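You operate a simulated robot arm through the tools that you are given. There is no shell and no other tool.

The job below is to be done with a simulated two-armed robot. You get a single attempt, and the scene is never put back.

TASK
Light the film, lay the orange HOLD tag on the box of its line, and save that line.
Fine: the film stays on the lamp; switch the lamp off at the end.

It is judged by the outcome, as a careful person would: the job done as asked, and still so three seconds after it is handed in. It fails if anything else is knocked over, pushed out of place, dropped, spilled or broken.

THE ROBOT
Two 7-joint arms with fingered hands on one trunk that stands fixed in place. Base frame: the origin is at the foot of the trunk, x ahead of it, y to its left, z up. Readings come in m, degrees, newtons and seconds.
The left shoulder is at [0.07, 0.157, 1.289], the right one opposite. With the tool pointing down near the work surface each hand reaches from about 0.26 to 0.9 m from the base axis, measured 20 degrees to its own side. Payload 5 kg a hand.
The TCP of each hand is the grasp point between the finger pads, 0.031 m short of the fingertips. In the tool frame z runs along the fingers and y along their closing line. The gripper opens to 0.156 m. The gripper's body begins 0.088 m behind the TCP. The gripper is a hand of 4 fingers: y runs from the thumb to the fingers, the wrist lies at [0, 0, -0.249] in the tool frame, and closing takes about 1.5 s.
Orientation is that of the tool frame in the base frame, as a unit quaternion [w, x, y, z]. With the fingers straight down and closing along the base's y, the tool's x points along the base's -x, its y along +y and its z along -z.

THE INTERFACE
- The arms move only by the tool nudge_tool. It takes "left_increments", "right_increments" or both (then of equal length, played together; a hand with none holds still); each is a list of rows, each a list of 6 numbers: the shift along the tool's x, y, z in m, then the turn, a rotation vector about the tool's x, y, z in degrees. In form: [[dx, dy, dz, wx, wy, wz], ...]. A call has 1 to 20 rows; each row is the pose to reach, as a shift and turn from the pose commanded when the call began, along the tool's axes at that moment. "left_fingers" and "right_fingers" are, for a hand that has rows, the finger opening in m, from 0 to 0.156, set as the call begins (left out, the last holds). Rows are played at 5 a second. More than 0.05 m and 8.6 degrees between two rows, or a gripper value outside its range, and nothing of the call is played. A pose out of reach is approached as far as the arm can. The call stops where the force on the tool passes 40 N (or 10 N more than at its start, if that is more) or the arm is blocked; 0.2 s more then pass. Each finger travels about 0.108 m/s and halts on what it meets, pressing with about 24 N; the grip force reading is that of the motor and also rises with nothing between the fingers. The clock runs only during rows and for 0.2 s after the last one: add rows that repeat a pose to give the fingers time. The reply holds the time, the measured pose of the TCP, the force on the tool along the base axes, the opening and the grip force, in the units named above and with some noise, with the torque about the TCP (base axes, N m) and any sound that the robot's microphone picked up.
- Cameras (640 x 400 px; columns grow to the right, rows downward): "scene" is now at [0.1359, 0.0052, 1.5137]; the picture's right is [0.06, -1.00, 0.00], its down [-0.62, -0.04, -0.78] and it looks along [0.78, 0.05, -0.62] (base axes); focal length 315 px, centre (320, 200). "left" rides on the left gripper at [-0.072, 0.002, -0.111] in its tool frame; the picture's right is [-0.02, -1.00, 0.00], its down [0.84, -0.02, -0.54] and it looks along [0.54, -0.01, 0.84] (tool axes); focal length 234 px, centre (320, 200). "right" rides on the right gripper at [0.072, 0.002, -0.111] in its tool frame; the picture's right is [-0.02, 1.00, 0.00], its down [-0.84, -0.02, -0.54] and it looks along [-0.54, -0.01, 0.84] (tool axes); focal length 234 px, centre (320, 200). There is no depth. A picture from a camera that has moved, and an enlarged one, comes with that camera's place and axes in the base frame and with its lens.
- snapshot(camera): a new picture of that camera. It takes no simulated time.
- move_column(by): slides the trunk up (or, below 0, down) by that many m; the arms and the scene camera ride with it, the base frame stays. It gives what a move gives, with no picture.
- hand_shape(shape, hand): the hand has 4 fingers and takes this shape, open, in about a second: jaw (thumb against the fingers, like two jaws); tri (thumb and two fingers); tip (a fingertip pinch); poke (one finger out to press); point (the index stretched); flat (the hand flat); cup (the hand cupped); fist (a fist). The gripper value then closes the fingers along that shape, each until it touches; the sizes above hold for jaw. It gives what a move gives, with no picture.
- head_to(pan, tilt): turns the head with the scene camera to pan (to the left, within 86 degrees either way) and tilt (down, from -29 to 69), counted from straight ahead of the robot. It gives what a move gives.
- enlarge(camera, box): a new picture of the part [left, top, right, bottom] of that camera's present view, enlarged. It takes no simulated time.
- hand_in(): hands the job in; it is judged then, once.

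Places have to be worked out from the pictures, the camera data and where the tool is seen. Open the grippers and draw the arms clear of the work before you hand the job in, unless the task says otherwise.

The tools are called after ">>>" as name(argument=value, ...) on one line, values as JSON. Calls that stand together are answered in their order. nudge_tool: Moves the arms, as the interface text tells. Its arguments: {"type":"object","properties":{"left_increments":{"type":"array","items":{"type":"array","items":{"type":"number"}}},"left_fingers":{"type":"number"},"right_increments":{"type":"array","items":{"type":"array","items":{"type":"number"}}},"right_fingers":{"type":"number"}},"required":[]} The other tools are called the same way: move_column (by) slides the trunk up or down; hand_shape (shape, hand) gives the hand a shape; head_to (pan, tilt) turns the head that bears the scene camera; snapshot (camera) takes a picture; enlarge (camera, box) takes an enlarged picture of a part of a camera's view; hand_in () hands the job in.

At the start:

```text
time: 0.0
left_ee_pos: [0.59, 0.3316, 1.1641]
left_ee_rot: [0.0, 0.0, 1.0, -0.001]
left_wrist_force: [0.1, -0.1, -0.1]
left_wrist_torque: [-0.02, -0.01, 0.02]
left_grip_width: 0.1561
left_gripper_force: 0.0
left_shape: jaw
right_ee_pos: [0.5299, -0.0741, 1.2403]
right_ee_rot: [-0.001, 0.0, 1.0, 0.0]
right_wrist_force: [0.1, -0.4, 0.1]
right_wrist_torque: [-0.01, 0.01, 0.03]
right_grip_width: 0.1558
right_gripper_force: 0.0
right_shape: jaw
trunk travel left (down, up): [-0.675, 0.265]
head pan, tilt: [3.4, 38.6]
```

scene: 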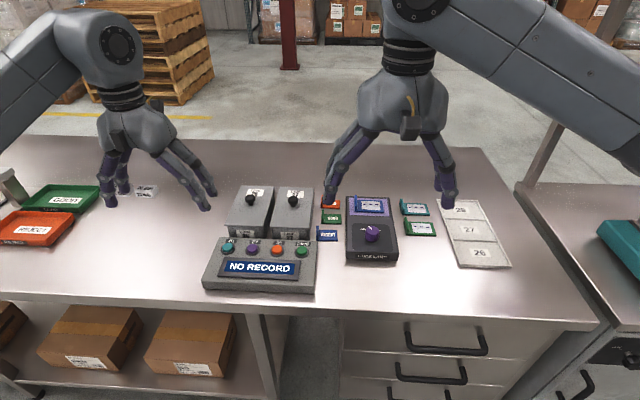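
right: 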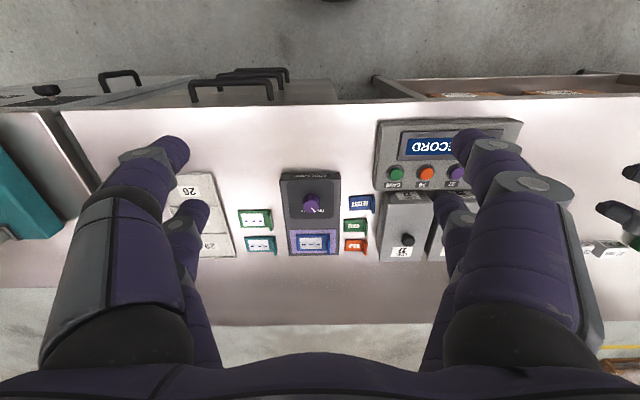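
left: 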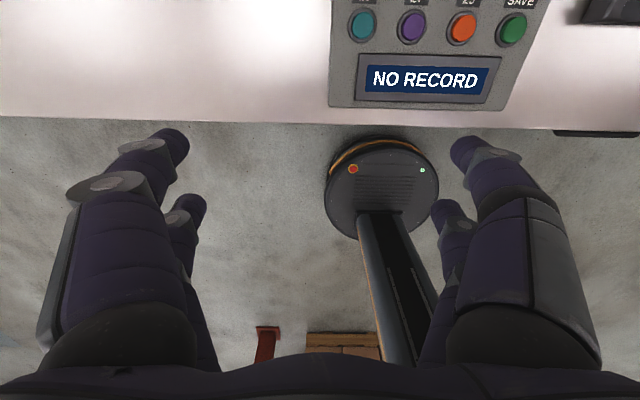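

I'll start by looking closely at the workbench: the devices, tags and boxes.

>>> enlarge(camera="scene", box=[190, 170, 350, 300])

>>> enlarge(camera="scene", box=[310, 180, 450, 280])

>>> enlarge(camera="scene", box=[400, 180, 540, 280])

>>> enlarge(camera="right", box=[170, 110, 430, 270])

```text
3.08 times, centred on (270, 235) of scene
camera zoom: at [0.1359, 0.0052, 1.5137], right [0.06, -1.0, 0.0], down [-0.62, -0.04, -0.78], along [0.78, 0.05, -0.62], focal length 969 px, centre (474, 92)
```

zoom: 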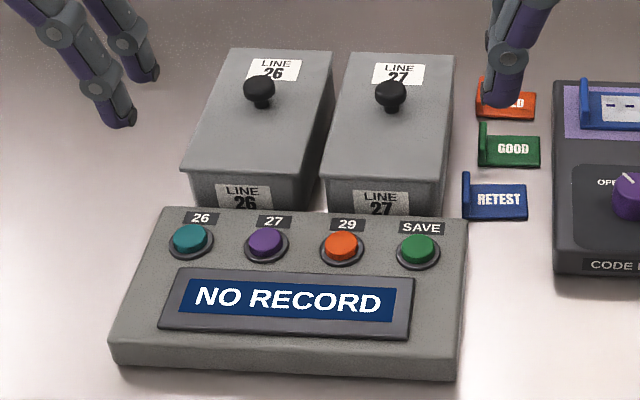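

```text
4.00 times, centred on (380, 230) of scene
camera zoom: at [0.1359, 0.0052, 1.5137], right [0.06, -1.0, 0.0], down [-0.62, -0.04, -0.78], along [0.78, 0.05, -0.62], focal length 1260 px, centre (80, 80)
```

zoom: 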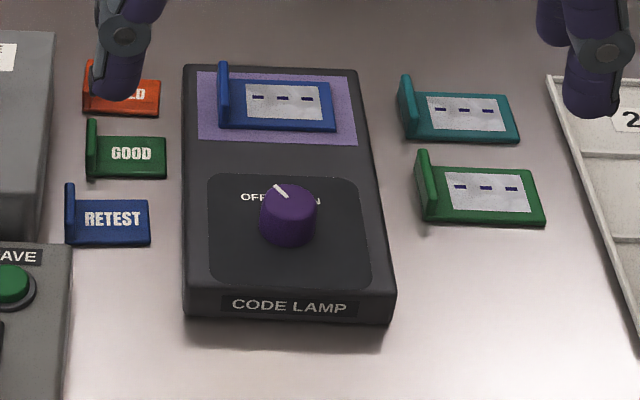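

```text
4.00 times, centred on (470, 230) of scene
camera zoom: at [0.1359, 0.0052, 1.5137], right [0.06, -1.0, 0.0], down [-0.62, -0.04, -0.78], along [0.78, 0.05, -0.62], focal length 1260 px, centre (-280, 80)
```

zoom: 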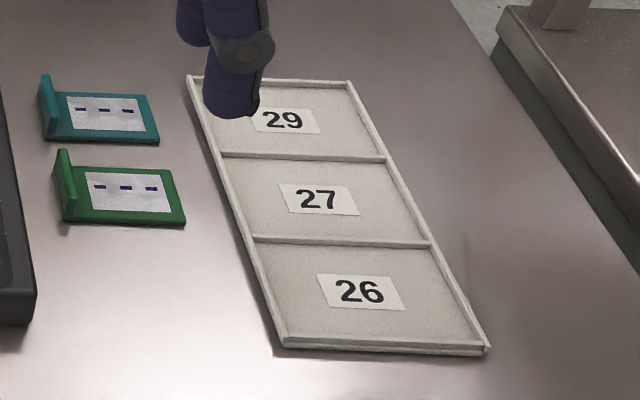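

```text
2.46 times, centred on (300, 190) of right
camera zoom: at [0.4574, -0.0709, 1.3513], right [0.02, 1.0, 0.0], down [0.84, -0.02, 0.54], along [0.54, -0.01, -0.84], focal length 576 px, centre (369, 225)
```

zoom: 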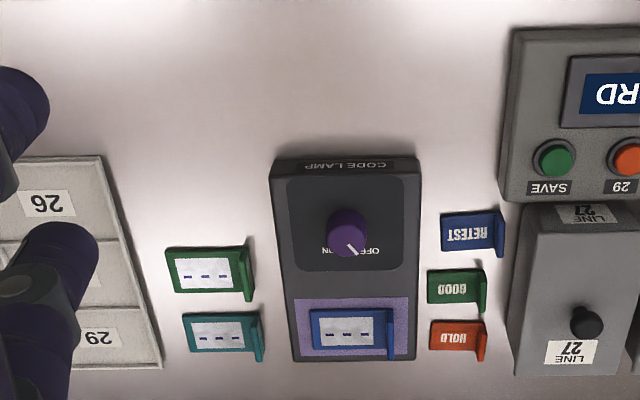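

The lamp carries a blue film with its knob at OFF; there are line buttons (26/27/29) and SAVE, plus orange HOLD tag near (0.91, 0.02, 0.88). I judge the knob at about (0.73, -0.094, 0.94); I'll bring the open right hand above it, still well high, and look again.

>>> nudge_tool(right_increments=[[-0.04, -0.004, 0.02, 0, 0, 0], [-0.08, -0.008, 0.04, 0, 0, 0], [-0.12, -0.012, 0.06, 0, 0, 0], [-0.16, -0.016, 0.08, 0, 0, 0], [-0.199, -0.02, 0.1, 0, 0, 0], [-0.199, -0.02, 0.1, 0, 0, 0]])

>>> snapshot(camera="right")

>>> snapshot(camera="scene")

```text
time: 1.4
left_ee_pos: [0.5889, 0.3323, 1.1634]
left_ee_rot: [0.0, 0.0, 1.0, 0.0]
left_wrist_force: [-0.1, 0.2, 0.6]
left_wrist_torque: [0.02, 0.0, 0.0]
left_grip_width: 0.156
left_gripper_force: 0.0
left_shape: jaw
right_ee_pos: [0.7265, -0.0951, 1.1389]
right_ee_rot: [0.001, -0.001, 1.0, 0.001]
right_wrist_force: [-0.1, 0.7, 0.4]
right_wrist_torque: [0.01, -0.02, 0.01]
right_grip_width: 0.1558
right_gripper_force: 0.1
right_shape: jaw
trunk travel left (down, up): [-0.675, 0.265]
head pan, tilt: [3.4, 38.6]
```

```text
taken
camera right: at [0.6551, -0.093, 1.2503], right [0.02, 1.0, 0.0], down [0.84, -0.02, 0.55], along [0.55, -0.01, -0.84], focal length 234 px, centre (320, 200)
```

right: 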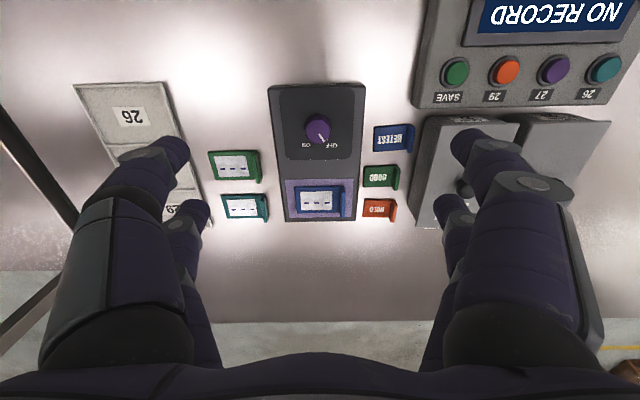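

```text
taken
camera scene: at [0.1346, 0.0049, 1.5138], right [0.06, -1.0, 0.0], down [-0.62, -0.04, -0.78], along [0.78, 0.05, -0.62], focal length 315 px, centre (320, 200)
```

scene: 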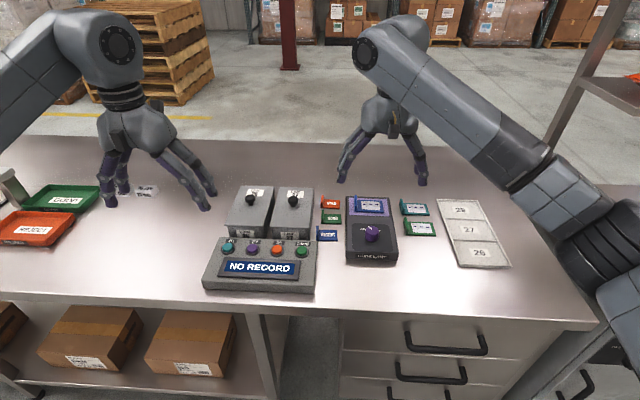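

Nothing is hidden now, so I'll enlarge the lamp, tags and boxes from both cameras to measure them.

>>> enlarge(camera="scene", box=[310, 185, 410, 270])

>>> enlarge(camera="right", box=[260, 80, 420, 230])

>>> enlarge(camera="scene", box=[195, 175, 325, 300])

>>> enlarge(camera="scene", box=[390, 180, 530, 280])

>>> enlarge(camera="scene", box=[0, 160, 180, 270])

```text
4.71 times, centred on (360, 228) of scene
camera zoom: at [0.1346, 0.0049, 1.5138], right [0.06, -1.0, 0.0], down [-0.62, -0.04, -0.78], along [0.78, 0.05, -0.62], focal length 1482 px, centre (132, 71)
```

zoom: 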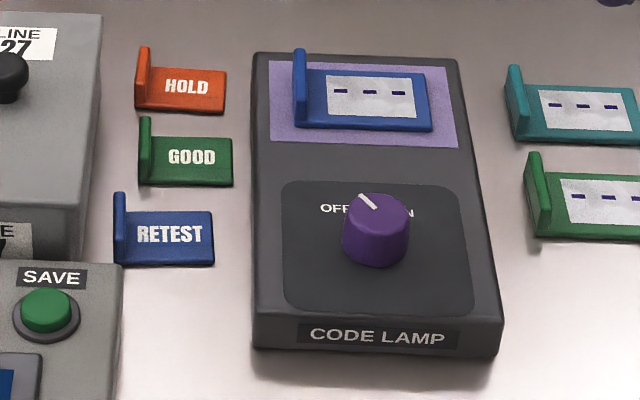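

```text
2.67 times, centred on (340, 155) of right
camera zoom: at [0.6551, -0.093, 1.2503], right [0.02, 1.0, 0.0], down [0.84, -0.02, 0.55], along [0.55, -0.01, -0.84], focal length 624 px, centre (267, 320)
```

zoom: 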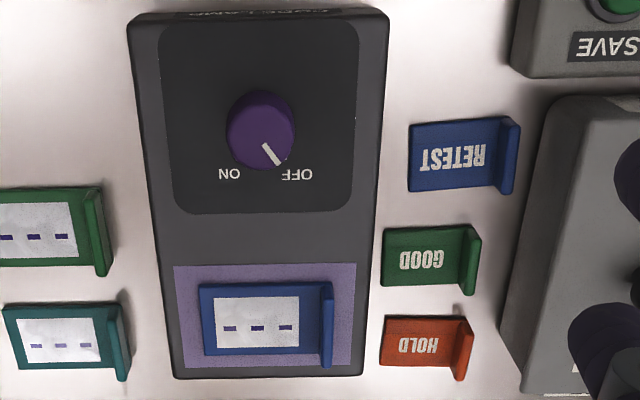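

```text
3.20 times, centred on (260, 238) of scene
camera zoom: at [0.1346, 0.0049, 1.5138], right [0.06, -1.0, 0.0], down [-0.62, -0.04, -0.78], along [0.78, 0.05, -0.62], focal length 1008 px, centre (512, 80)
```

zoom: 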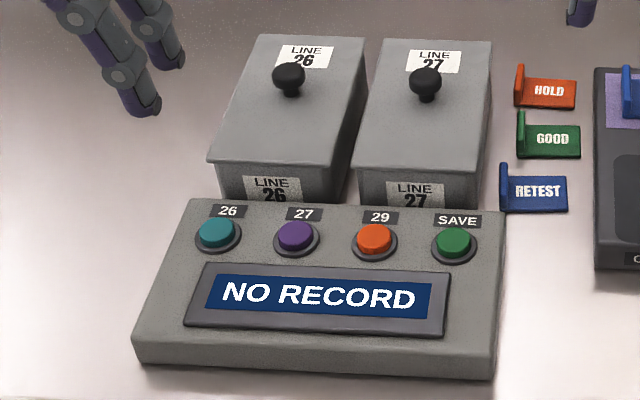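

```text
4.00 times, centred on (460, 230) of scene
camera zoom: at [0.1346, 0.0049, 1.5138], right [0.06, -1.0, 0.0], down [-0.62, -0.04, -0.78], along [0.78, 0.05, -0.62], focal length 1260 px, centre (-240, 80)
```

zoom: 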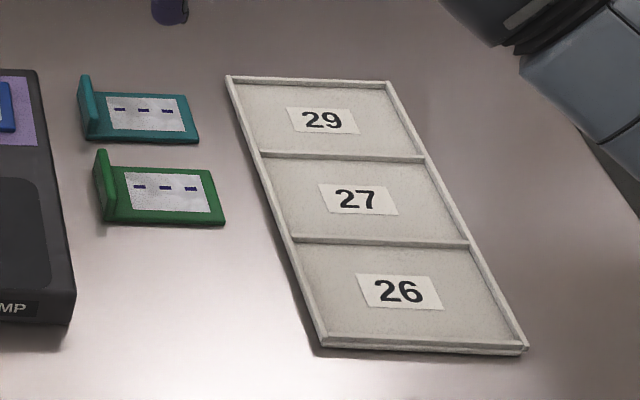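

```text
3.56 times, centred on (90, 215) of scene
camera zoom: at [0.1346, 0.0049, 1.5138], right [0.06, -1.0, 0.0], down [-0.62, -0.04, -0.78], along [0.78, 0.05, -0.62], focal length 1120 px, centre (1138, 147)
```

zoom: 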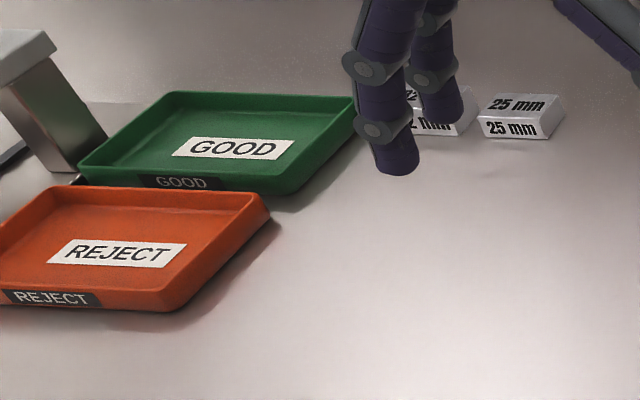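

I'd like to understand the hand's finger layout before gripping the small knob, so I'll enlarge both hands in the scene view.

>>> enlarge(camera="scene", box=[320, 80, 450, 200])

>>> enlarge(camera="scene", box=[80, 80, 230, 220])

```text
3.33 times, centred on (385, 140) of scene
camera zoom: at [0.1346, 0.0049, 1.5138], right [0.06, -1.0, 0.0], down [-0.62, -0.04, -0.78], along [0.78, 0.05, -0.62], focal length 1050 px, centre (103, 400)
```

zoom: 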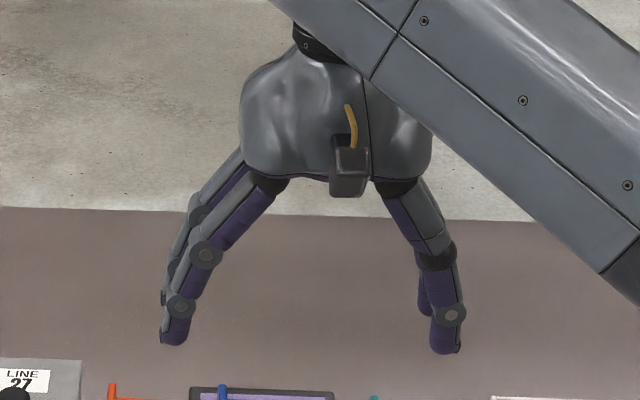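

```text
2.86 times, centred on (155, 150) of scene
camera zoom: at [0.1346, 0.0049, 1.5138], right [0.06, -1.0, 0.0], down [-0.62, -0.04, -0.78], along [0.78, 0.05, -0.62], focal length 900 px, centre (791, 343)
```

zoom: 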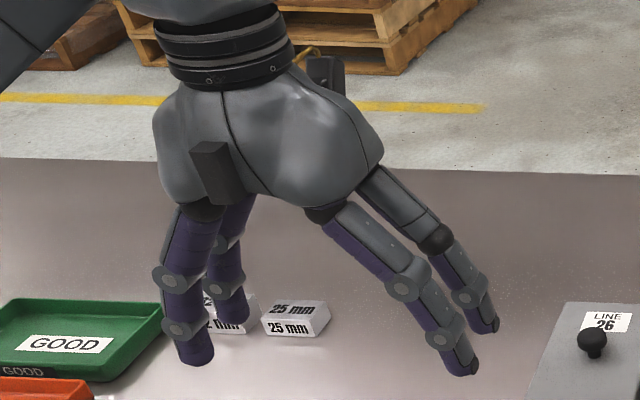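

I'll try the "tip" shape on the right hand while it is high above the lamp and look at where its fingertips come together.

>>> hand_shape(shape="tip", hand="right")

>>> snapshot(camera="right")

>>> enlarge(camera="scene", box=[320, 80, 450, 200])

```text
time: 2.3
left_ee_pos: [0.5919, 0.3339, 1.1621]
left_ee_rot: [-0.001, 0.0, 1.0, 0.0]
left_wrist_force: [0.2, 0.1, 0.6]
left_wrist_torque: [-0.01, 0.0, -0.03]
left_grip_width: 0.1561
left_gripper_force: 0.0
left_shape: jaw
right_ee_pos: [0.7278, -0.0963, 1.1383]
right_ee_rot: [0.0, 0.0, 1.0, 0.0]
right_wrist_force: [0.8, 0.3, 0.7]
right_wrist_torque: [0.02, 0.02, 0.01]
right_grip_width: 0.156
right_gripper_force: 0.0
right_shape: tip
trunk travel left (down, up): [-0.675, 0.265]
head pan, tilt: [3.4, 38.6]
```

```text
taken
camera right: at [0.6561, -0.0925, 1.2498], right [0.02, 1.0, 0.0], down [0.84, -0.02, 0.54], along [0.54, -0.01, -0.84], focal length 234 px, centre (320, 200)
```

right: 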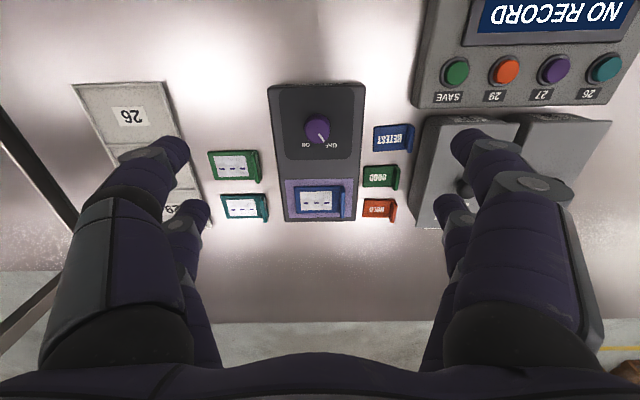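

```text
3.33 times, centred on (385, 140) of scene
camera zoom: at [0.1362, 0.0054, 1.5136], right [0.06, -1.0, 0.0], down [-0.62, -0.04, -0.78], along [0.78, 0.05, -0.62], focal length 1050 px, centre (103, 400)
```

zoom: 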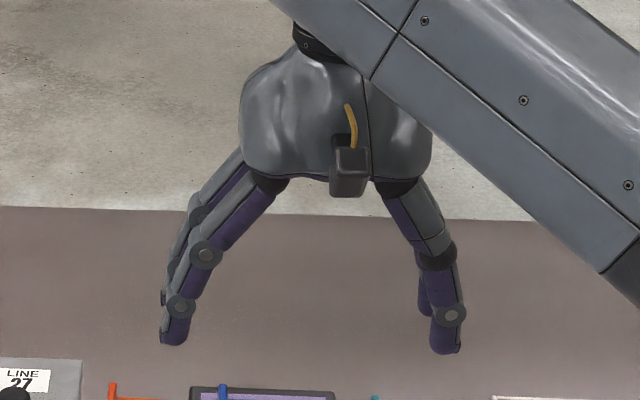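

Fully open it looks the same as jaw, so I'll close it part-way in the air to see how the fingertips come together.

>>> nudge_tool(right_increments=[[0, 0, 0, 0, 0, 0], [0, 0, 0, 0, 0, 0], [0, 0, 0, 0, 0, 0], [0, 0, 0, 0, 0, 0], [0, 0, 0, 0, 0, 0], [0, 0, 0, 0, 0, 0], [0, 0, 0, 0, 0, 0]], right_fingers=0.034)

>>> snapshot(camera="right")

>>> enlarge(camera="scene", box=[320, 80, 450, 200])

```text
time: 3.9
left_ee_pos: [0.5906, 0.3335, 1.1628]
left_ee_rot: [0.0, 0.0, 1.0, -0.001]
left_wrist_force: [0.3, 0.6, 0.0]
left_wrist_torque: [0.0, -0.02, 0.03]
left_grip_width: 0.156
left_gripper_force: 0.1
left_shape: jaw
right_ee_pos: [0.7282, -0.0955, 1.1398]
right_ee_rot: [-0.001, 0.0, 1.0, 0.001]
right_wrist_force: [-0.6, 0.5, 0.0]
right_wrist_torque: [0.04, -0.01, 0.0]
right_grip_width: 0.0342
right_gripper_force: 0.2
right_shape: tip
trunk travel left (down, up): [-0.675, 0.265]
head pan, tilt: [3.4, 38.6]
```

```text
taken
camera right: at [0.6558, -0.0926, 1.2499], right [0.02, 1.0, 0.0], down [0.84, -0.02, 0.54], along [0.54, -0.01, -0.84], focal length 234 px, centre (320, 200)
```

right: 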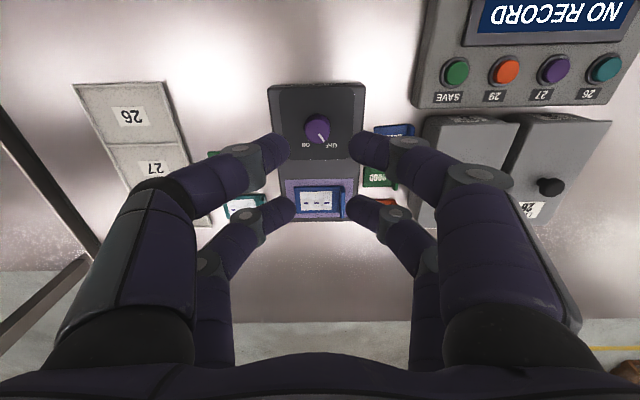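

```text
3.33 times, centred on (385, 140) of scene
camera zoom: at [0.1359, 0.0053, 1.5137], right [0.06, -1.0, 0.0], down [-0.62, -0.04, -0.78], along [0.78, 0.05, -0.62], focal length 1050 px, centre (103, 400)
```

zoom: 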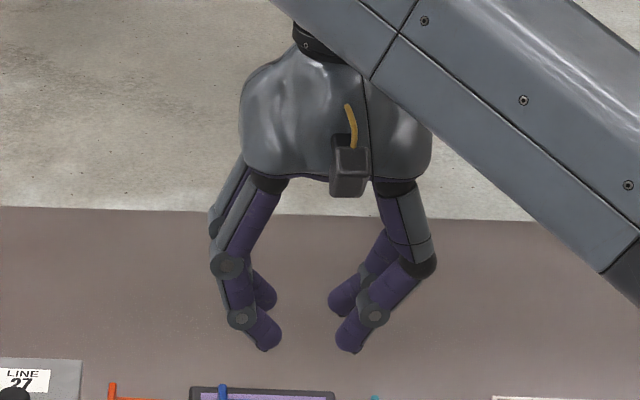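

The hand is two opposed finger pairs about 5 cm apart. I'll check the "tri" shape too, since a centred thumb might suit the knob or the tag's tab better.

>>> hand_shape(shape="tri", hand="right")

>>> nudge_tool(right_increments=[[0, 0, 0, 0, 0, 0], [0, 0, 0, 0, 0, 0], [0, 0, 0, 0, 0, 0], [0, 0, 0, 0, 0, 0], [0, 0, 0, 0, 0, 0], [0, 0, 0, 0, 0, 0], [0, 0, 0, 0, 0, 0]], right_fingers=0.034)

>>> snapshot(camera="right")

>>> enlarge(camera="scene", box=[320, 80, 450, 200])

```text
time: 4.8
left_ee_pos: [0.5909, 0.3328, 1.163]
left_ee_rot: [0.0, 0.001, 1.0, 0.0]
left_wrist_force: [-0.1, 0.5, 0.1]
left_wrist_torque: [0.0, 0.01, 0.02]
left_grip_width: 0.1562
left_gripper_force: 0.2
left_shape: jaw
right_ee_pos: [0.7262, -0.096, 1.1393]
right_ee_rot: [0.0, 0.0, 1.0, 0.0]
right_wrist_force: [-0.8, 0.5, -0.5]
right_wrist_torque: [-0.02, 0.01, -0.01]
right_grip_width: 0.1561
right_gripper_force: 0.1
right_shape: tri
trunk travel left (down, up): [-0.675, 0.265]
head pan, tilt: [3.4, 38.6]
```

```text
time: 6.4
left_ee_pos: [0.5911, 0.3325, 1.1614]
left_ee_rot: [0.0, 0.001, 1.0, 0.0]
left_wrist_force: [0.9, 0.3, 0.9]
left_wrist_torque: [0.0, 0.0, 0.0]
left_grip_width: 0.1557
left_gripper_force: 0.1
left_shape: jaw
right_ee_pos: [0.7279, -0.0964, 1.139]
right_ee_rot: [0.0, 0.001, 1.0, -0.001]
right_wrist_force: [0.0, -0.6, -0.1]
right_wrist_torque: [-0.01, -0.01, 0.04]
right_grip_width: 0.0341
right_gripper_force: 0.1
right_shape: tri
trunk travel left (down, up): [-0.675, 0.265]
head pan, tilt: [3.4, 38.6]
```

```text
taken
camera right: at [0.6558, -0.0926, 1.2499], right [0.02, 1.0, 0.0], down [0.84, -0.02, 0.54], along [0.54, -0.01, -0.84], focal length 234 px, centre (320, 200)
```

right: 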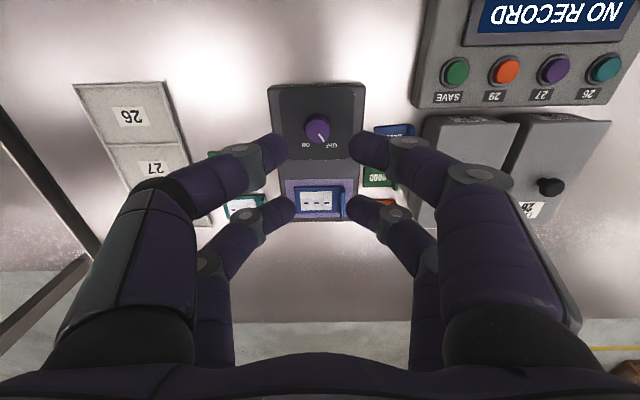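

```text
3.33 times, centred on (385, 140) of scene
camera zoom: at [0.1359, 0.0053, 1.5137], right [0.06, -1.0, 0.0], down [-0.62, -0.04, -0.78], along [0.78, 0.05, -0.62], focal length 1050 px, centre (103, 400)
```

zoom: 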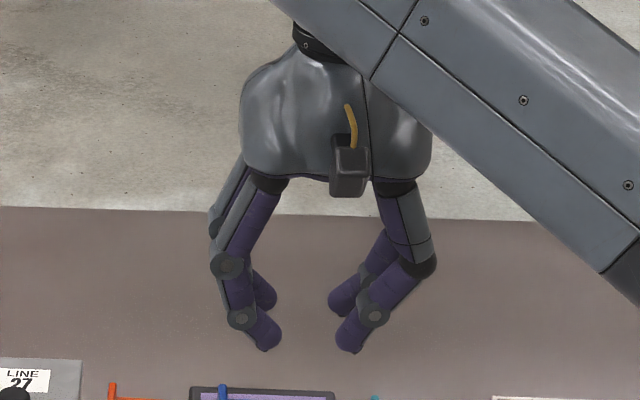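

All pinch shapes look alike here, so I'll go back to jaw. Next I move to about (0.742, -0.096, 1.04) above the knob with the fingers at 8 cm and look at the centring.

>>> hand_shape(shape="jaw", hand="right")

>>> nudge_tool(right_increments=[[-0.005, 0, 0.03, 0, 0, 0], [-0.01, 0, 0.06, 0, 0, 0], [-0.015, 0, 0.1, 0, 0, 0], [-0.015, 0, 0.1, 0, 0, 0], [-0.015, 0, 0.1, 0, 0, 0]], right_fingers=0.08)

>>> snapshot(camera="right")

>>> enlarge(camera="scene", box=[310, 130, 440, 270])

```text
time: 7.3
left_ee_pos: [0.591, 0.3319, 1.1633]
left_ee_rot: [0.0, 0.0, 1.0, 0.0]
left_wrist_force: [0.5, -0.2, -0.7]
left_wrist_torque: [0.0, 0.04, 0.01]
left_grip_width: 0.1558
left_gripper_force: 0.1
left_shape: jaw
right_ee_pos: [0.7276, -0.0955, 1.1394]
right_ee_rot: [0.0, 0.0, 1.0, 0.0]
right_wrist_force: [-0.2, -0.1, 0.0]
right_wrist_torque: [-0.01, -0.03, -0.06]
right_grip_width: 0.1558
right_gripper_force: 0.0
right_shape: jaw
trunk travel left (down, up): [-0.675, 0.265]
head pan, tilt: [3.4, 38.6]
```

```text
time: 8.5
left_ee_pos: [0.5908, 0.3321, 1.1627]
left_ee_rot: [0.0, 0.001, 1.0, -0.001]
left_wrist_force: [-0.6, -0.6, 0.0]
left_wrist_torque: [0.01, 0.04, -0.01]
left_grip_width: 0.1557
left_gripper_force: 0.0
left_shape: jaw
right_ee_pos: [0.7424, -0.0959, 1.041]
right_ee_rot: [0.001, -0.001, 1.0, 0.0]
right_wrist_force: [0.0, -0.2, 0.4]
right_wrist_torque: [0.03, 0.0, 0.02]
right_grip_width: 0.0808
right_gripper_force: 0.1
right_shape: jaw
trunk travel left (down, up): [-0.675, 0.265]
head pan, tilt: [3.4, 38.6]
```

```text
taken
camera right: at [0.6705, -0.0923, 1.1519], right [0.02, 1.0, 0.0], down [0.84, -0.02, 0.54], along [0.54, -0.01, -0.84], focal length 234 px, centre (320, 200)
```

right: 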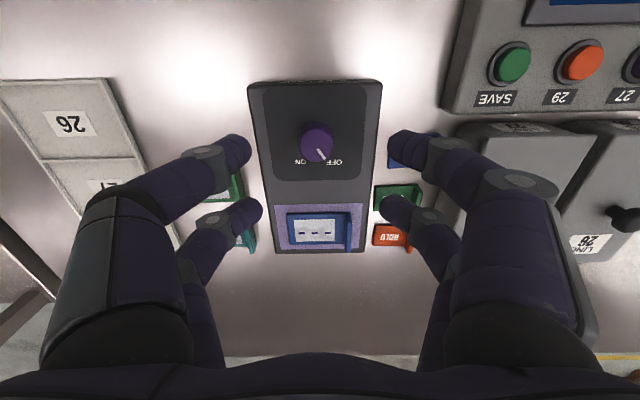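

```text
2.86 times, centred on (375, 200) of scene
camera zoom: at [0.1358, 0.0052, 1.5137], right [0.06, -1.0, 0.0], down [-0.62, -0.04, -0.78], along [0.78, 0.05, -0.62], focal length 900 px, centre (163, 200)
```

zoom: 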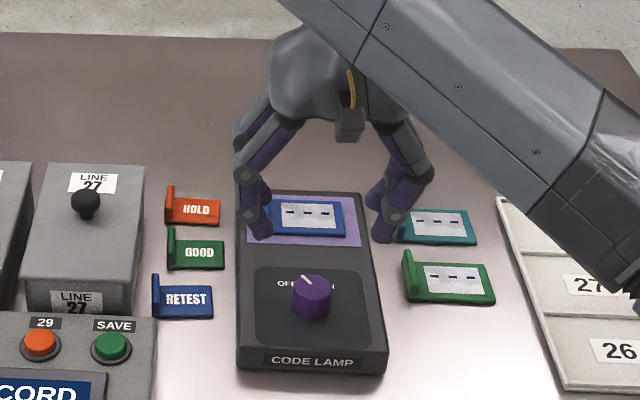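

Enlarging the knob in the right wrist view to place it precisely.

>>> enlarge(camera="right", box=[270, 90, 370, 190])

>>> enlarge(camera="scene", box=[340, 210, 400, 260])

```text
4.00 times, centred on (320, 140) of right
camera zoom: at [0.6705, -0.0923, 1.1519], right [0.02, 1.0, 0.0], down [0.84, -0.02, 0.54], along [0.54, -0.01, -0.84], focal length 937 px, centre (320, 440)
```

zoom: 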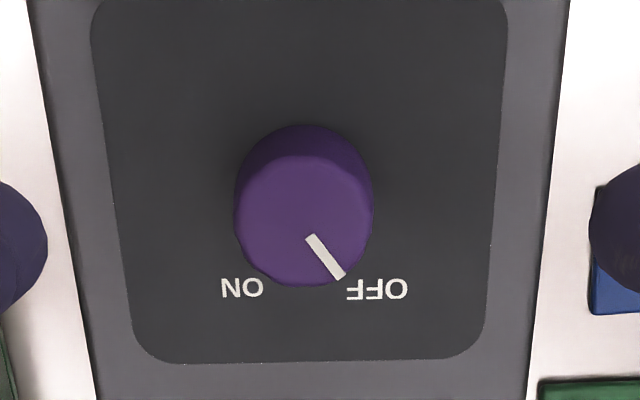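

```text
8.00 times, centred on (370, 235) of scene
camera zoom: at [0.1358, 0.0052, 1.5137], right [0.06, -1.0, 0.0], down [-0.62, -0.04, -0.78], along [0.78, 0.05, -0.62], focal length 2520 px, centre (-80, -80)
```

zoom: 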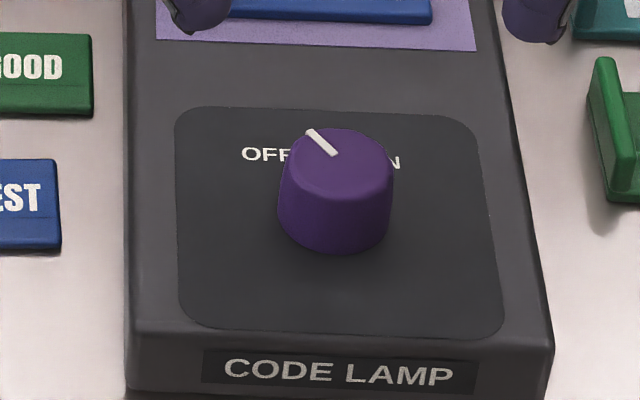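

Knob top is at about (0.751, -0.098, 0.925), radius 17 mm, pointer ~37° toward OFF. I'll centre over it, turn the hand -36° beforehand, and go down to TCP z≈0.985.

>>> nudge_tool(right_increments=[[-0.002, -0.001, 0.01, 0, 0, -7.2], [-0.004, -0.002, 0.02, 0, 0, -14.4], [-0.006, -0.003, 0.03, 0, 0, -21.6], [-0.008, -0.003, 0.04, 0, 0, -28.8], [-0.0085, -0.003, 0.05, 0, 0, -36], [-0.0085, -0.003, 0.055, 0, 0, -36], [-0.0085, -0.003, 0.055, 0, 0, -36]], right_fingers=0.07)

>>> snapshot(camera="right")

>>> enlarge(camera="scene", box=[320, 160, 430, 270])

```text
time: 10.1
left_ee_pos: [0.5906, 0.3324, 1.1632]
left_ee_rot: [0.0, -0.001, 1.0, 0.001]
left_wrist_force: [0.2, -0.3, 1.4]
left_wrist_torque: [0.0, -0.02, 0.0]
left_grip_width: 0.1558
left_gripper_force: 0.0
left_shape: jaw
right_ee_pos: [0.7524, -0.0966, 0.9852]
right_ee_rot: [-0.001, -0.31, 0.951, 0.0]
right_wrist_force: [-0.1, -0.5, -0.3]
right_wrist_torque: [0.01, -0.01, -0.04]
right_grip_width: 0.0705
right_gripper_force: 0.0
right_shape: jaw
trunk travel left (down, up): [-0.675, 0.265]
head pan, tilt: [3.4, 38.6]
```

```text
taken
camera right: at [0.6928, -0.1363, 1.0968], right [-0.57, 0.82, 0.0], down [0.69, 0.48, 0.54], along [0.45, 0.31, -0.84], focal length 234 px, centre (320, 200)
```

right: 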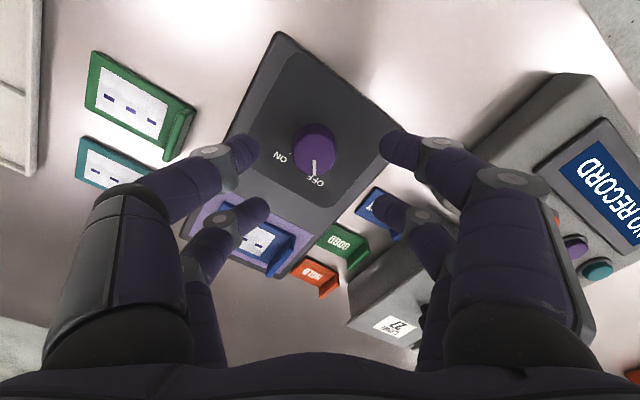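

```text
3.64 times, centred on (375, 215) of scene
camera zoom: at [0.1358, 0.0052, 1.5137], right [0.06, -1.0, 0.0], down [-0.62, -0.04, -0.78], along [0.78, 0.05, -0.62], focal length 1145 px, centre (120, 146)
```

zoom: 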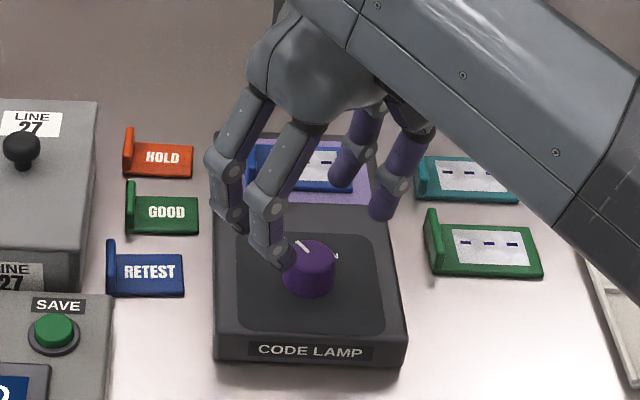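

The hand is turned and above the knob. I'll enlarge the wrist view once more to check centring at this lower height.

>>> enlarge(camera="right", box=[265, 100, 375, 210])

```text
3.64 times, centred on (320, 155) of right
camera zoom: at [0.6928, -0.1363, 1.0968], right [-0.57, 0.82, 0.0], down [0.69, 0.48, 0.54], along [0.45, 0.31, -0.84], focal length 852 px, centre (320, 364)
```

zoom: 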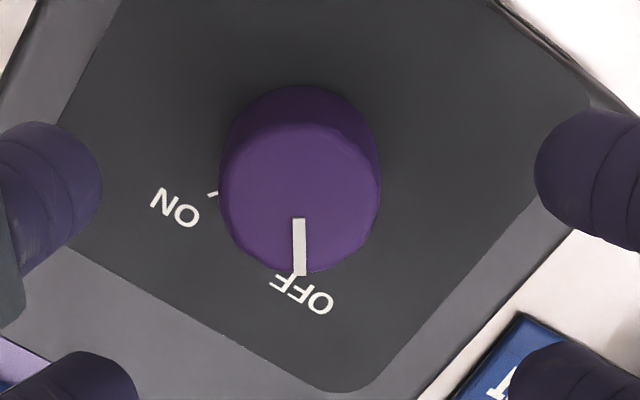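

The knob appears about 3–4 mm to the thumb side of the finger midline. I'll correct by tool (+0.003, -0.0033) and descend gradually to TCP z≈0.943, keeping the tips just above the lamp face.

>>> nudge_tool(right_increments=[[0.002, -0.002, 0.008, 0, 0, 0], [0.003, -0.0033, 0.016, 0, 0, 0], [0.003, -0.0033, 0.024, 0, 0, 0], [0.003, -0.0033, 0.032, 0, 0, 0], [0.003, -0.0033, 0.038, 0, 0, 0], [0.003, -0.0033, 0.042, 0, 0, 0], [0.003, -0.0033, 0.042, 0, 0, 0]])

>>> snapshot(camera="right")

>>> enlarge(camera="scene", box=[330, 190, 420, 270])

```text
time: 11.7
left_ee_pos: [0.5903, 0.3323, 1.1627]
left_ee_rot: [0.0, 0.001, 1.0, 0.0]
left_wrist_force: [0.2, -0.5, 0.4]
left_wrist_torque: [0.0, -0.01, 0.0]
left_grip_width: 0.1558
left_gripper_force: 0.0
left_shape: jaw
right_ee_pos: [0.7507, -0.1016, 0.9437]
right_ee_rot: [0.0, -0.309, 0.951, 0.0]
right_wrist_force: [-0.1, 0.0, -0.4]
right_wrist_torque: [0.0, 0.0, -0.01]
right_grip_width: 0.0707
right_gripper_force: 0.1
right_shape: jaw
trunk travel left (down, up): [-0.675, 0.265]
head pan, tilt: [3.4, 38.6]
```

```text
taken
camera right: at [0.6918, -0.1413, 1.0546], right [-0.57, 0.82, 0.0], down [0.69, 0.48, 0.54], along [0.45, 0.31, -0.84], focal length 234 px, centre (320, 200)
```

right: 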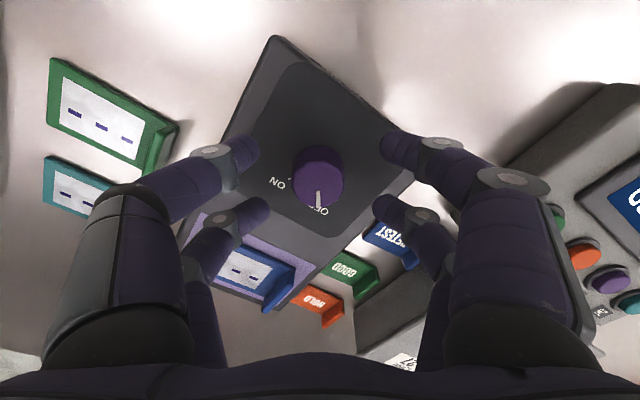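

```text
5.00 times, centred on (375, 230) of scene
camera zoom: at [0.1358, 0.0052, 1.5137], right [0.06, -1.0, 0.0], down [-0.62, -0.04, -0.78], along [0.78, 0.05, -0.62], focal length 1575 px, centre (45, 50)
```

zoom: 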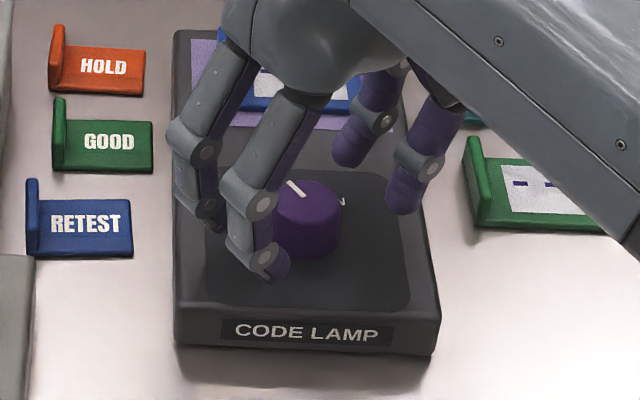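

The fingers straddle the knob with no contact force. I'll enlarge the wrist view for a fine check before closing.

>>> enlarge(camera="right", box=[230, 110, 410, 250])

```text
2.86 times, centred on (320, 180) of right
camera zoom: at [0.6918, -0.1413, 1.0546], right [-0.57, 0.82, 0.0], down [0.69, 0.48, 0.54], along [0.45, 0.31, -0.84], focal length 669 px, centre (320, 257)
```

zoom: 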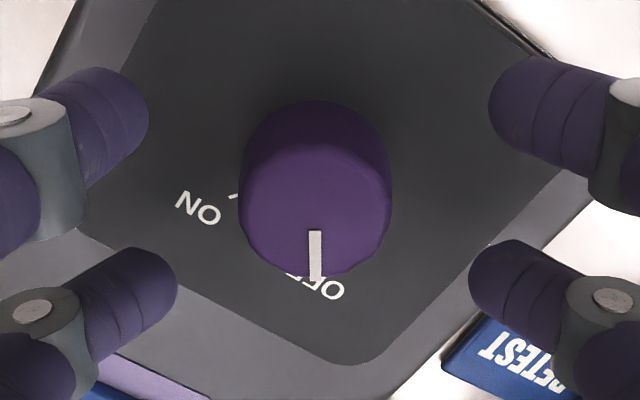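

The knob is centred between the finger pairs (offset under 1 mm). I'll close on it and hold.

>>> nudge_tool(right_increments=[[0, 0, 0, 0, 0, 0], [0, 0, 0, 0, 0, 0], [0, 0, 0, 0, 0, 0], [0, 0, 0, 0, 0, 0], [0, 0, 0, 0, 0, 0], [0, 0, 0, 0, 0, 0]], right_fingers=0.0)

>>> snapshot(camera="right")

>>> enlarge(camera="scene", box=[330, 190, 420, 270])

```text
time: 13.1
left_ee_pos: [0.5935, 0.3337, 1.1626]
left_ee_rot: [0.0, 0.0, 1.0, -0.001]
left_wrist_force: [0.2, 0.9, -0.2]
left_wrist_torque: [0.01, 0.03, 0.0]
left_grip_width: 0.156
left_gripper_force: 0.0
left_shape: jaw
right_ee_pos: [0.7525, -0.0986, 0.9454]
right_ee_rot: [0.002, -0.311, 0.95, 0.0]
right_wrist_force: [18.2, 9.1, 7.2]
right_wrist_torque: [0.4, -0.73, 0.0]
right_grip_width: 0.0
right_gripper_force: 23.9
right_shape: jaw
trunk travel left (down, up): [-0.675, 0.265]
head pan, tilt: [3.4, 38.6]
```

```text
taken
camera right: at [0.6936, -0.1392, 1.0552], right [-0.57, 0.82, 0.0], down [0.69, 0.48, 0.55], along [0.45, 0.31, -0.84], focal length 234 px, centre (320, 200)
```

right: 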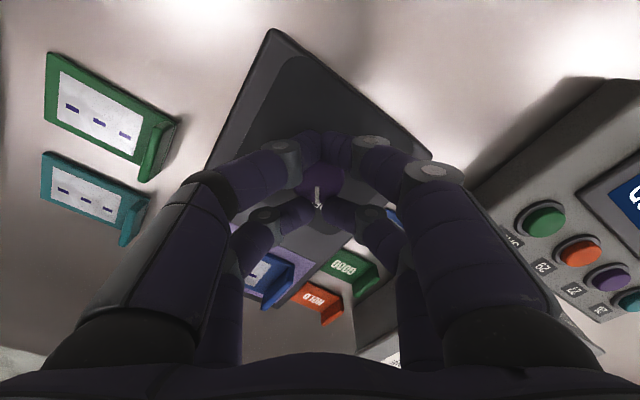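

```text
5.00 times, centred on (375, 230) of scene
camera zoom: at [0.1376, 0.0069, 1.5136], right [0.06, -1.0, 0.0], down [-0.62, -0.04, -0.78], along [0.78, 0.05, -0.63], focal length 1575 px, centre (45, 50)
```

zoom: 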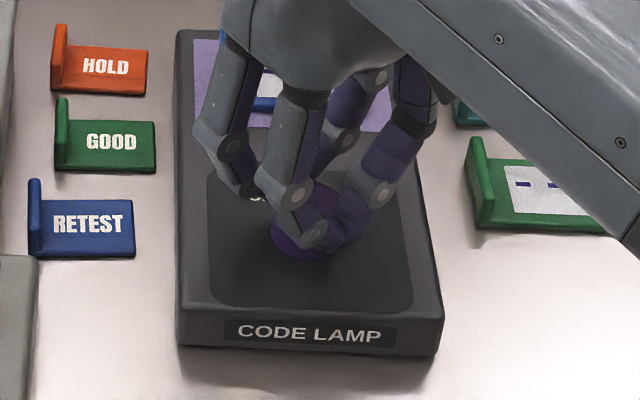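

The fingers closed past the knob instead of gripping it: the knob is caught between the two pairs, with about 20 N sideways. I'll reopen at once and lift a little, then use a single finger pair on the knob's diameter.

>>> nudge_tool(right_increments=[[0, 0, 0, 0, 0, 0], [0, 0, 0, 0, 0, 0], [0, 0, 0, 0, 0, 0], [0, 0, 0, 0, 0, 0], [0, 0, 0, 0, 0, 0]], right_fingers=0.07)

>>> enlarge(camera="right", box=[230, 110, 410, 250])

>>> enlarge(camera="scene", box=[330, 190, 420, 270])

```text
time: 14.3
left_ee_pos: [0.591, 0.3319, 1.1624]
left_ee_rot: [0.0, 0.0, 1.0, 0.0]
left_wrist_force: [0.7, 0.0, -0.1]
left_wrist_torque: [-0.04, -0.03, -0.03]
left_grip_width: 0.1559
left_gripper_force: 0.0
left_shape: jaw
right_ee_pos: [0.7512, -0.1018, 0.9435]
right_ee_rot: [0.0, -0.309, 0.951, 0.0]
right_wrist_force: [0.0, -1.1, -0.1]
right_wrist_torque: [0.02, -0.01, 0.02]
right_grip_width: 0.0695
right_gripper_force: 0.0
right_shape: jaw
trunk travel left (down, up): [-0.675, 0.265]
head pan, tilt: [3.4, 38.6]
```

```text
2.86 times, centred on (320, 180) of right
camera zoom: at [0.6916, -0.1416, 1.0546], right [-0.57, 0.82, 0.0], down [0.69, 0.48, 0.54], along [0.45, 0.31, -0.84], focal length 669 px, centre (320, 257)
```

zoom: 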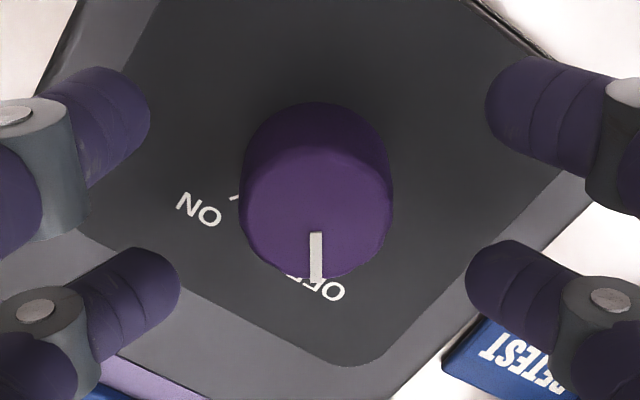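

```text
5.00 times, centred on (375, 230) of scene
camera zoom: at [0.1358, 0.0051, 1.5137], right [0.06, -1.0, 0.0], down [-0.62, -0.04, -0.78], along [0.78, 0.05, -0.62], focal length 1575 px, centre (45, 50)
```

zoom: 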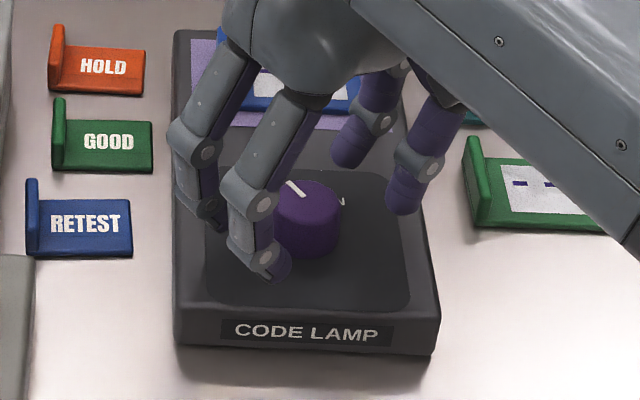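

The lamp hasn't moved and force is back to zero. I'll shift 21.5 mm along tool -x so the near finger pair flanks the knob's middle, and check.

>>> nudge_tool(right_increments=[[-0.007, 0, 0, 0, 0, 0], [-0.014, 0, 0, 0, 0, 0], [-0.0215, 0, 0, 0, 0, 0], [-0.0215, 0, 0, 0, 0, 0]])

>>> enlarge(camera="right", box=[230, 90, 410, 230])

>>> enlarge(camera="scene", box=[330, 190, 420, 270])

```text
time: 15.3
left_ee_pos: [0.5909, 0.333, 1.1624]
left_ee_rot: [0.0, 0.0, 1.0, 0.0]
left_wrist_force: [0.6, 0.3, -0.7]
left_wrist_torque: [-0.01, 0.02, 0.0]
left_grip_width: 0.1559
left_gripper_force: 0.0
left_shape: jaw
right_ee_pos: [0.7674, -0.089, 0.944]
right_ee_rot: [-0.001, -0.309, 0.951, 0.0]
right_wrist_force: [0.0, 0.0, 0.0]
right_wrist_torque: [0.0, 0.01, -0.01]
right_grip_width: 0.0698
right_gripper_force: 0.1
right_shape: jaw
trunk travel left (down, up): [-0.675, 0.265]
head pan, tilt: [3.4, 38.6]
```

```text
2.86 times, centred on (320, 160) of right
camera zoom: at [0.7091, -0.1291, 1.0552], right [-0.57, 0.82, 0.0], down [0.69, 0.48, 0.55], along [0.45, 0.31, -0.84], focal length 669 px, centre (320, 314)
```

zoom: 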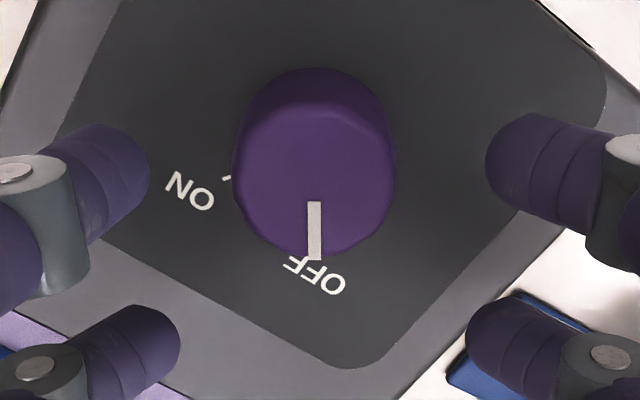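

```text
5.00 times, centred on (375, 230) of scene
camera zoom: at [0.1358, 0.005, 1.5137], right [0.06, -1.0, 0.0], down [-0.62, -0.04, -0.78], along [0.78, 0.05, -0.62], focal length 1575 px, centre (45, 50)
```

zoom: 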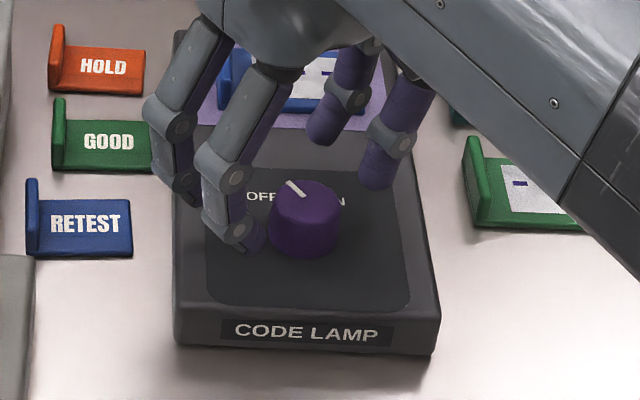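

The knob sits about 3 mm off the near pair's centre, so I'll shift 3 mm more and close that pair on the knob (target 2 cm so the free pair doesn't fully close).

>>> nudge_tool(right_increments=[[-0.003, 0, 0, 0, 0, 0], [-0.003, 0, 0, 0, 0, 0], [-0.003, 0, 0, 0, 0, 0], [-0.003, 0, 0, 0, 0, 0], [-0.003, 0, 0, 0, 0, 0]], right_fingers=0.02)

>>> enlarge(camera="right", box=[230, 90, 410, 230])

>>> enlarge(camera="scene", box=[330, 190, 420, 270])

```text
time: 16.5
left_ee_pos: [0.5899, 0.3321, 1.1627]
left_ee_rot: [0.0, 0.0, 1.0, 0.0]
left_wrist_force: [0.3, 0.3, 0.2]
left_wrist_torque: [0.01, -0.01, -0.01]
left_grip_width: 0.1557
left_gripper_force: 0.0
left_shape: jaw
right_ee_pos: [0.7695, -0.0889, 0.9445]
right_ee_rot: [-0.001, -0.309, 0.951, 0.0]
right_wrist_force: [-2.0, -3.3, 1.1]
right_wrist_torque: [-0.07, 0.05, 0.02]
right_grip_width: 0.0154
right_gripper_force: 23.7
right_shape: jaw
trunk travel left (down, up): [-0.675, 0.265]
head pan, tilt: [3.4, 38.6]
```

```text
2.86 times, centred on (320, 160) of right
camera zoom: at [0.7116, -0.1275, 1.0554], right [-0.57, 0.82, 0.0], down [0.69, 0.48, 0.54], along [0.45, 0.31, -0.84], focal length 669 px, centre (320, 314)
```

zoom: 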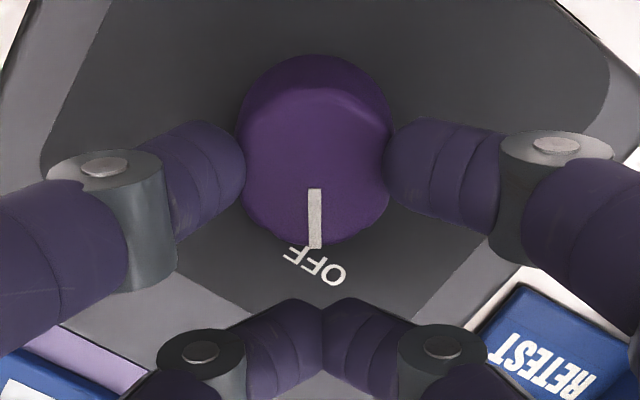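

```text
5.00 times, centred on (375, 230) of scene
camera zoom: at [0.1353, 0.0048, 1.5137], right [0.06, -1.0, 0.0], down [-0.62, -0.04, -0.78], along [0.78, 0.05, -0.62], focal length 1575 px, centre (45, 50)
```

zoom: 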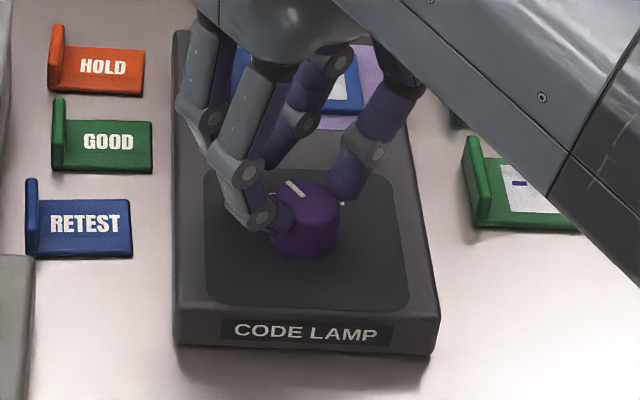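

The near pair now grips the knob squarely (grip 23.7 N, little side force). I'll turn clockwise about the knob axis (21.7 mm from TCP), first 37.5°, and check.

>>> nudge_tool(right_increments=[[0.00019, -0.00283, 0, 0, 0, 7.5], [0.00074, -0.00562, 0, 0, 0, 15], [0.00165, -0.0083, 0, 0, 0, 22.5], [0.00291, -0.01085, 0, 0, 0, 30], [0.00448, -0.01321, 0, 0, 0, 37.5]])

>>> enlarge(camera="right", box=[230, 90, 410, 230])

>>> enlarge(camera="scene", box=[330, 190, 420, 270])

```text
time: 17.7
left_ee_pos: [0.5905, 0.333, 1.1635]
left_ee_rot: [0.0, 0.0, 1.0, 0.0]
left_wrist_force: [0.0, 0.1, 0.1]
left_wrist_torque: [0.0, 0.0, 0.01]
left_grip_width: 0.1559
left_gripper_force: 0.0
left_shape: jaw
right_ee_pos: [0.7743, -0.0995, 0.9447]
right_ee_rot: [0.0, 0.014, 1.0, 0.001]
right_wrist_force: [-1.1, -0.6, 4.4]
right_wrist_torque: [-0.08, 0.14, 0.04]
right_grip_width: 0.0153
right_gripper_force: 24.7
right_shape: jaw
trunk travel left (down, up): [-0.675, 0.265]
head pan, tilt: [3.4, 38.6]
```

```text
2.86 times, centred on (320, 160) of right
camera zoom: at [0.7028, -0.095, 1.0552], right [0.05, 1.0, 0.0], down [0.84, -0.04, 0.55], along [0.54, -0.03, -0.84], focal length 669 px, centre (320, 314)
```

zoom: 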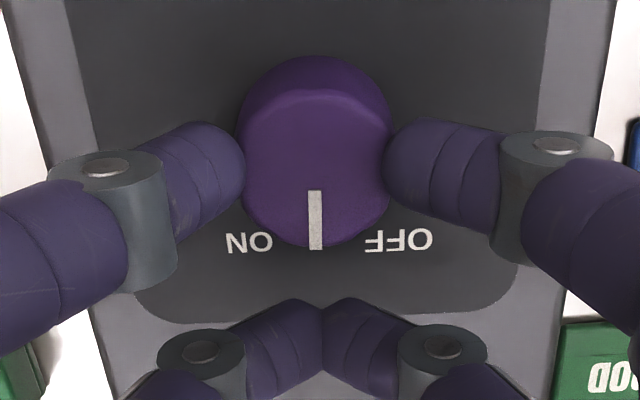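

```text
5.00 times, centred on (375, 230) of scene
camera zoom: at [0.1351, 0.0053, 1.5138], right [0.06, -1.0, 0.0], down [-0.62, -0.04, -0.78], along [0.78, 0.05, -0.62], focal length 1575 px, centre (45, 50)
```

zoom: 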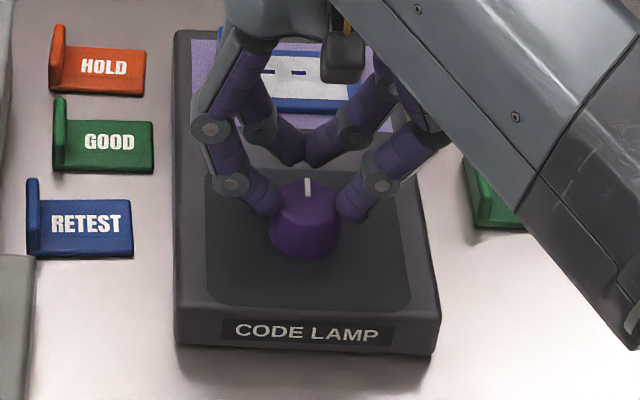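

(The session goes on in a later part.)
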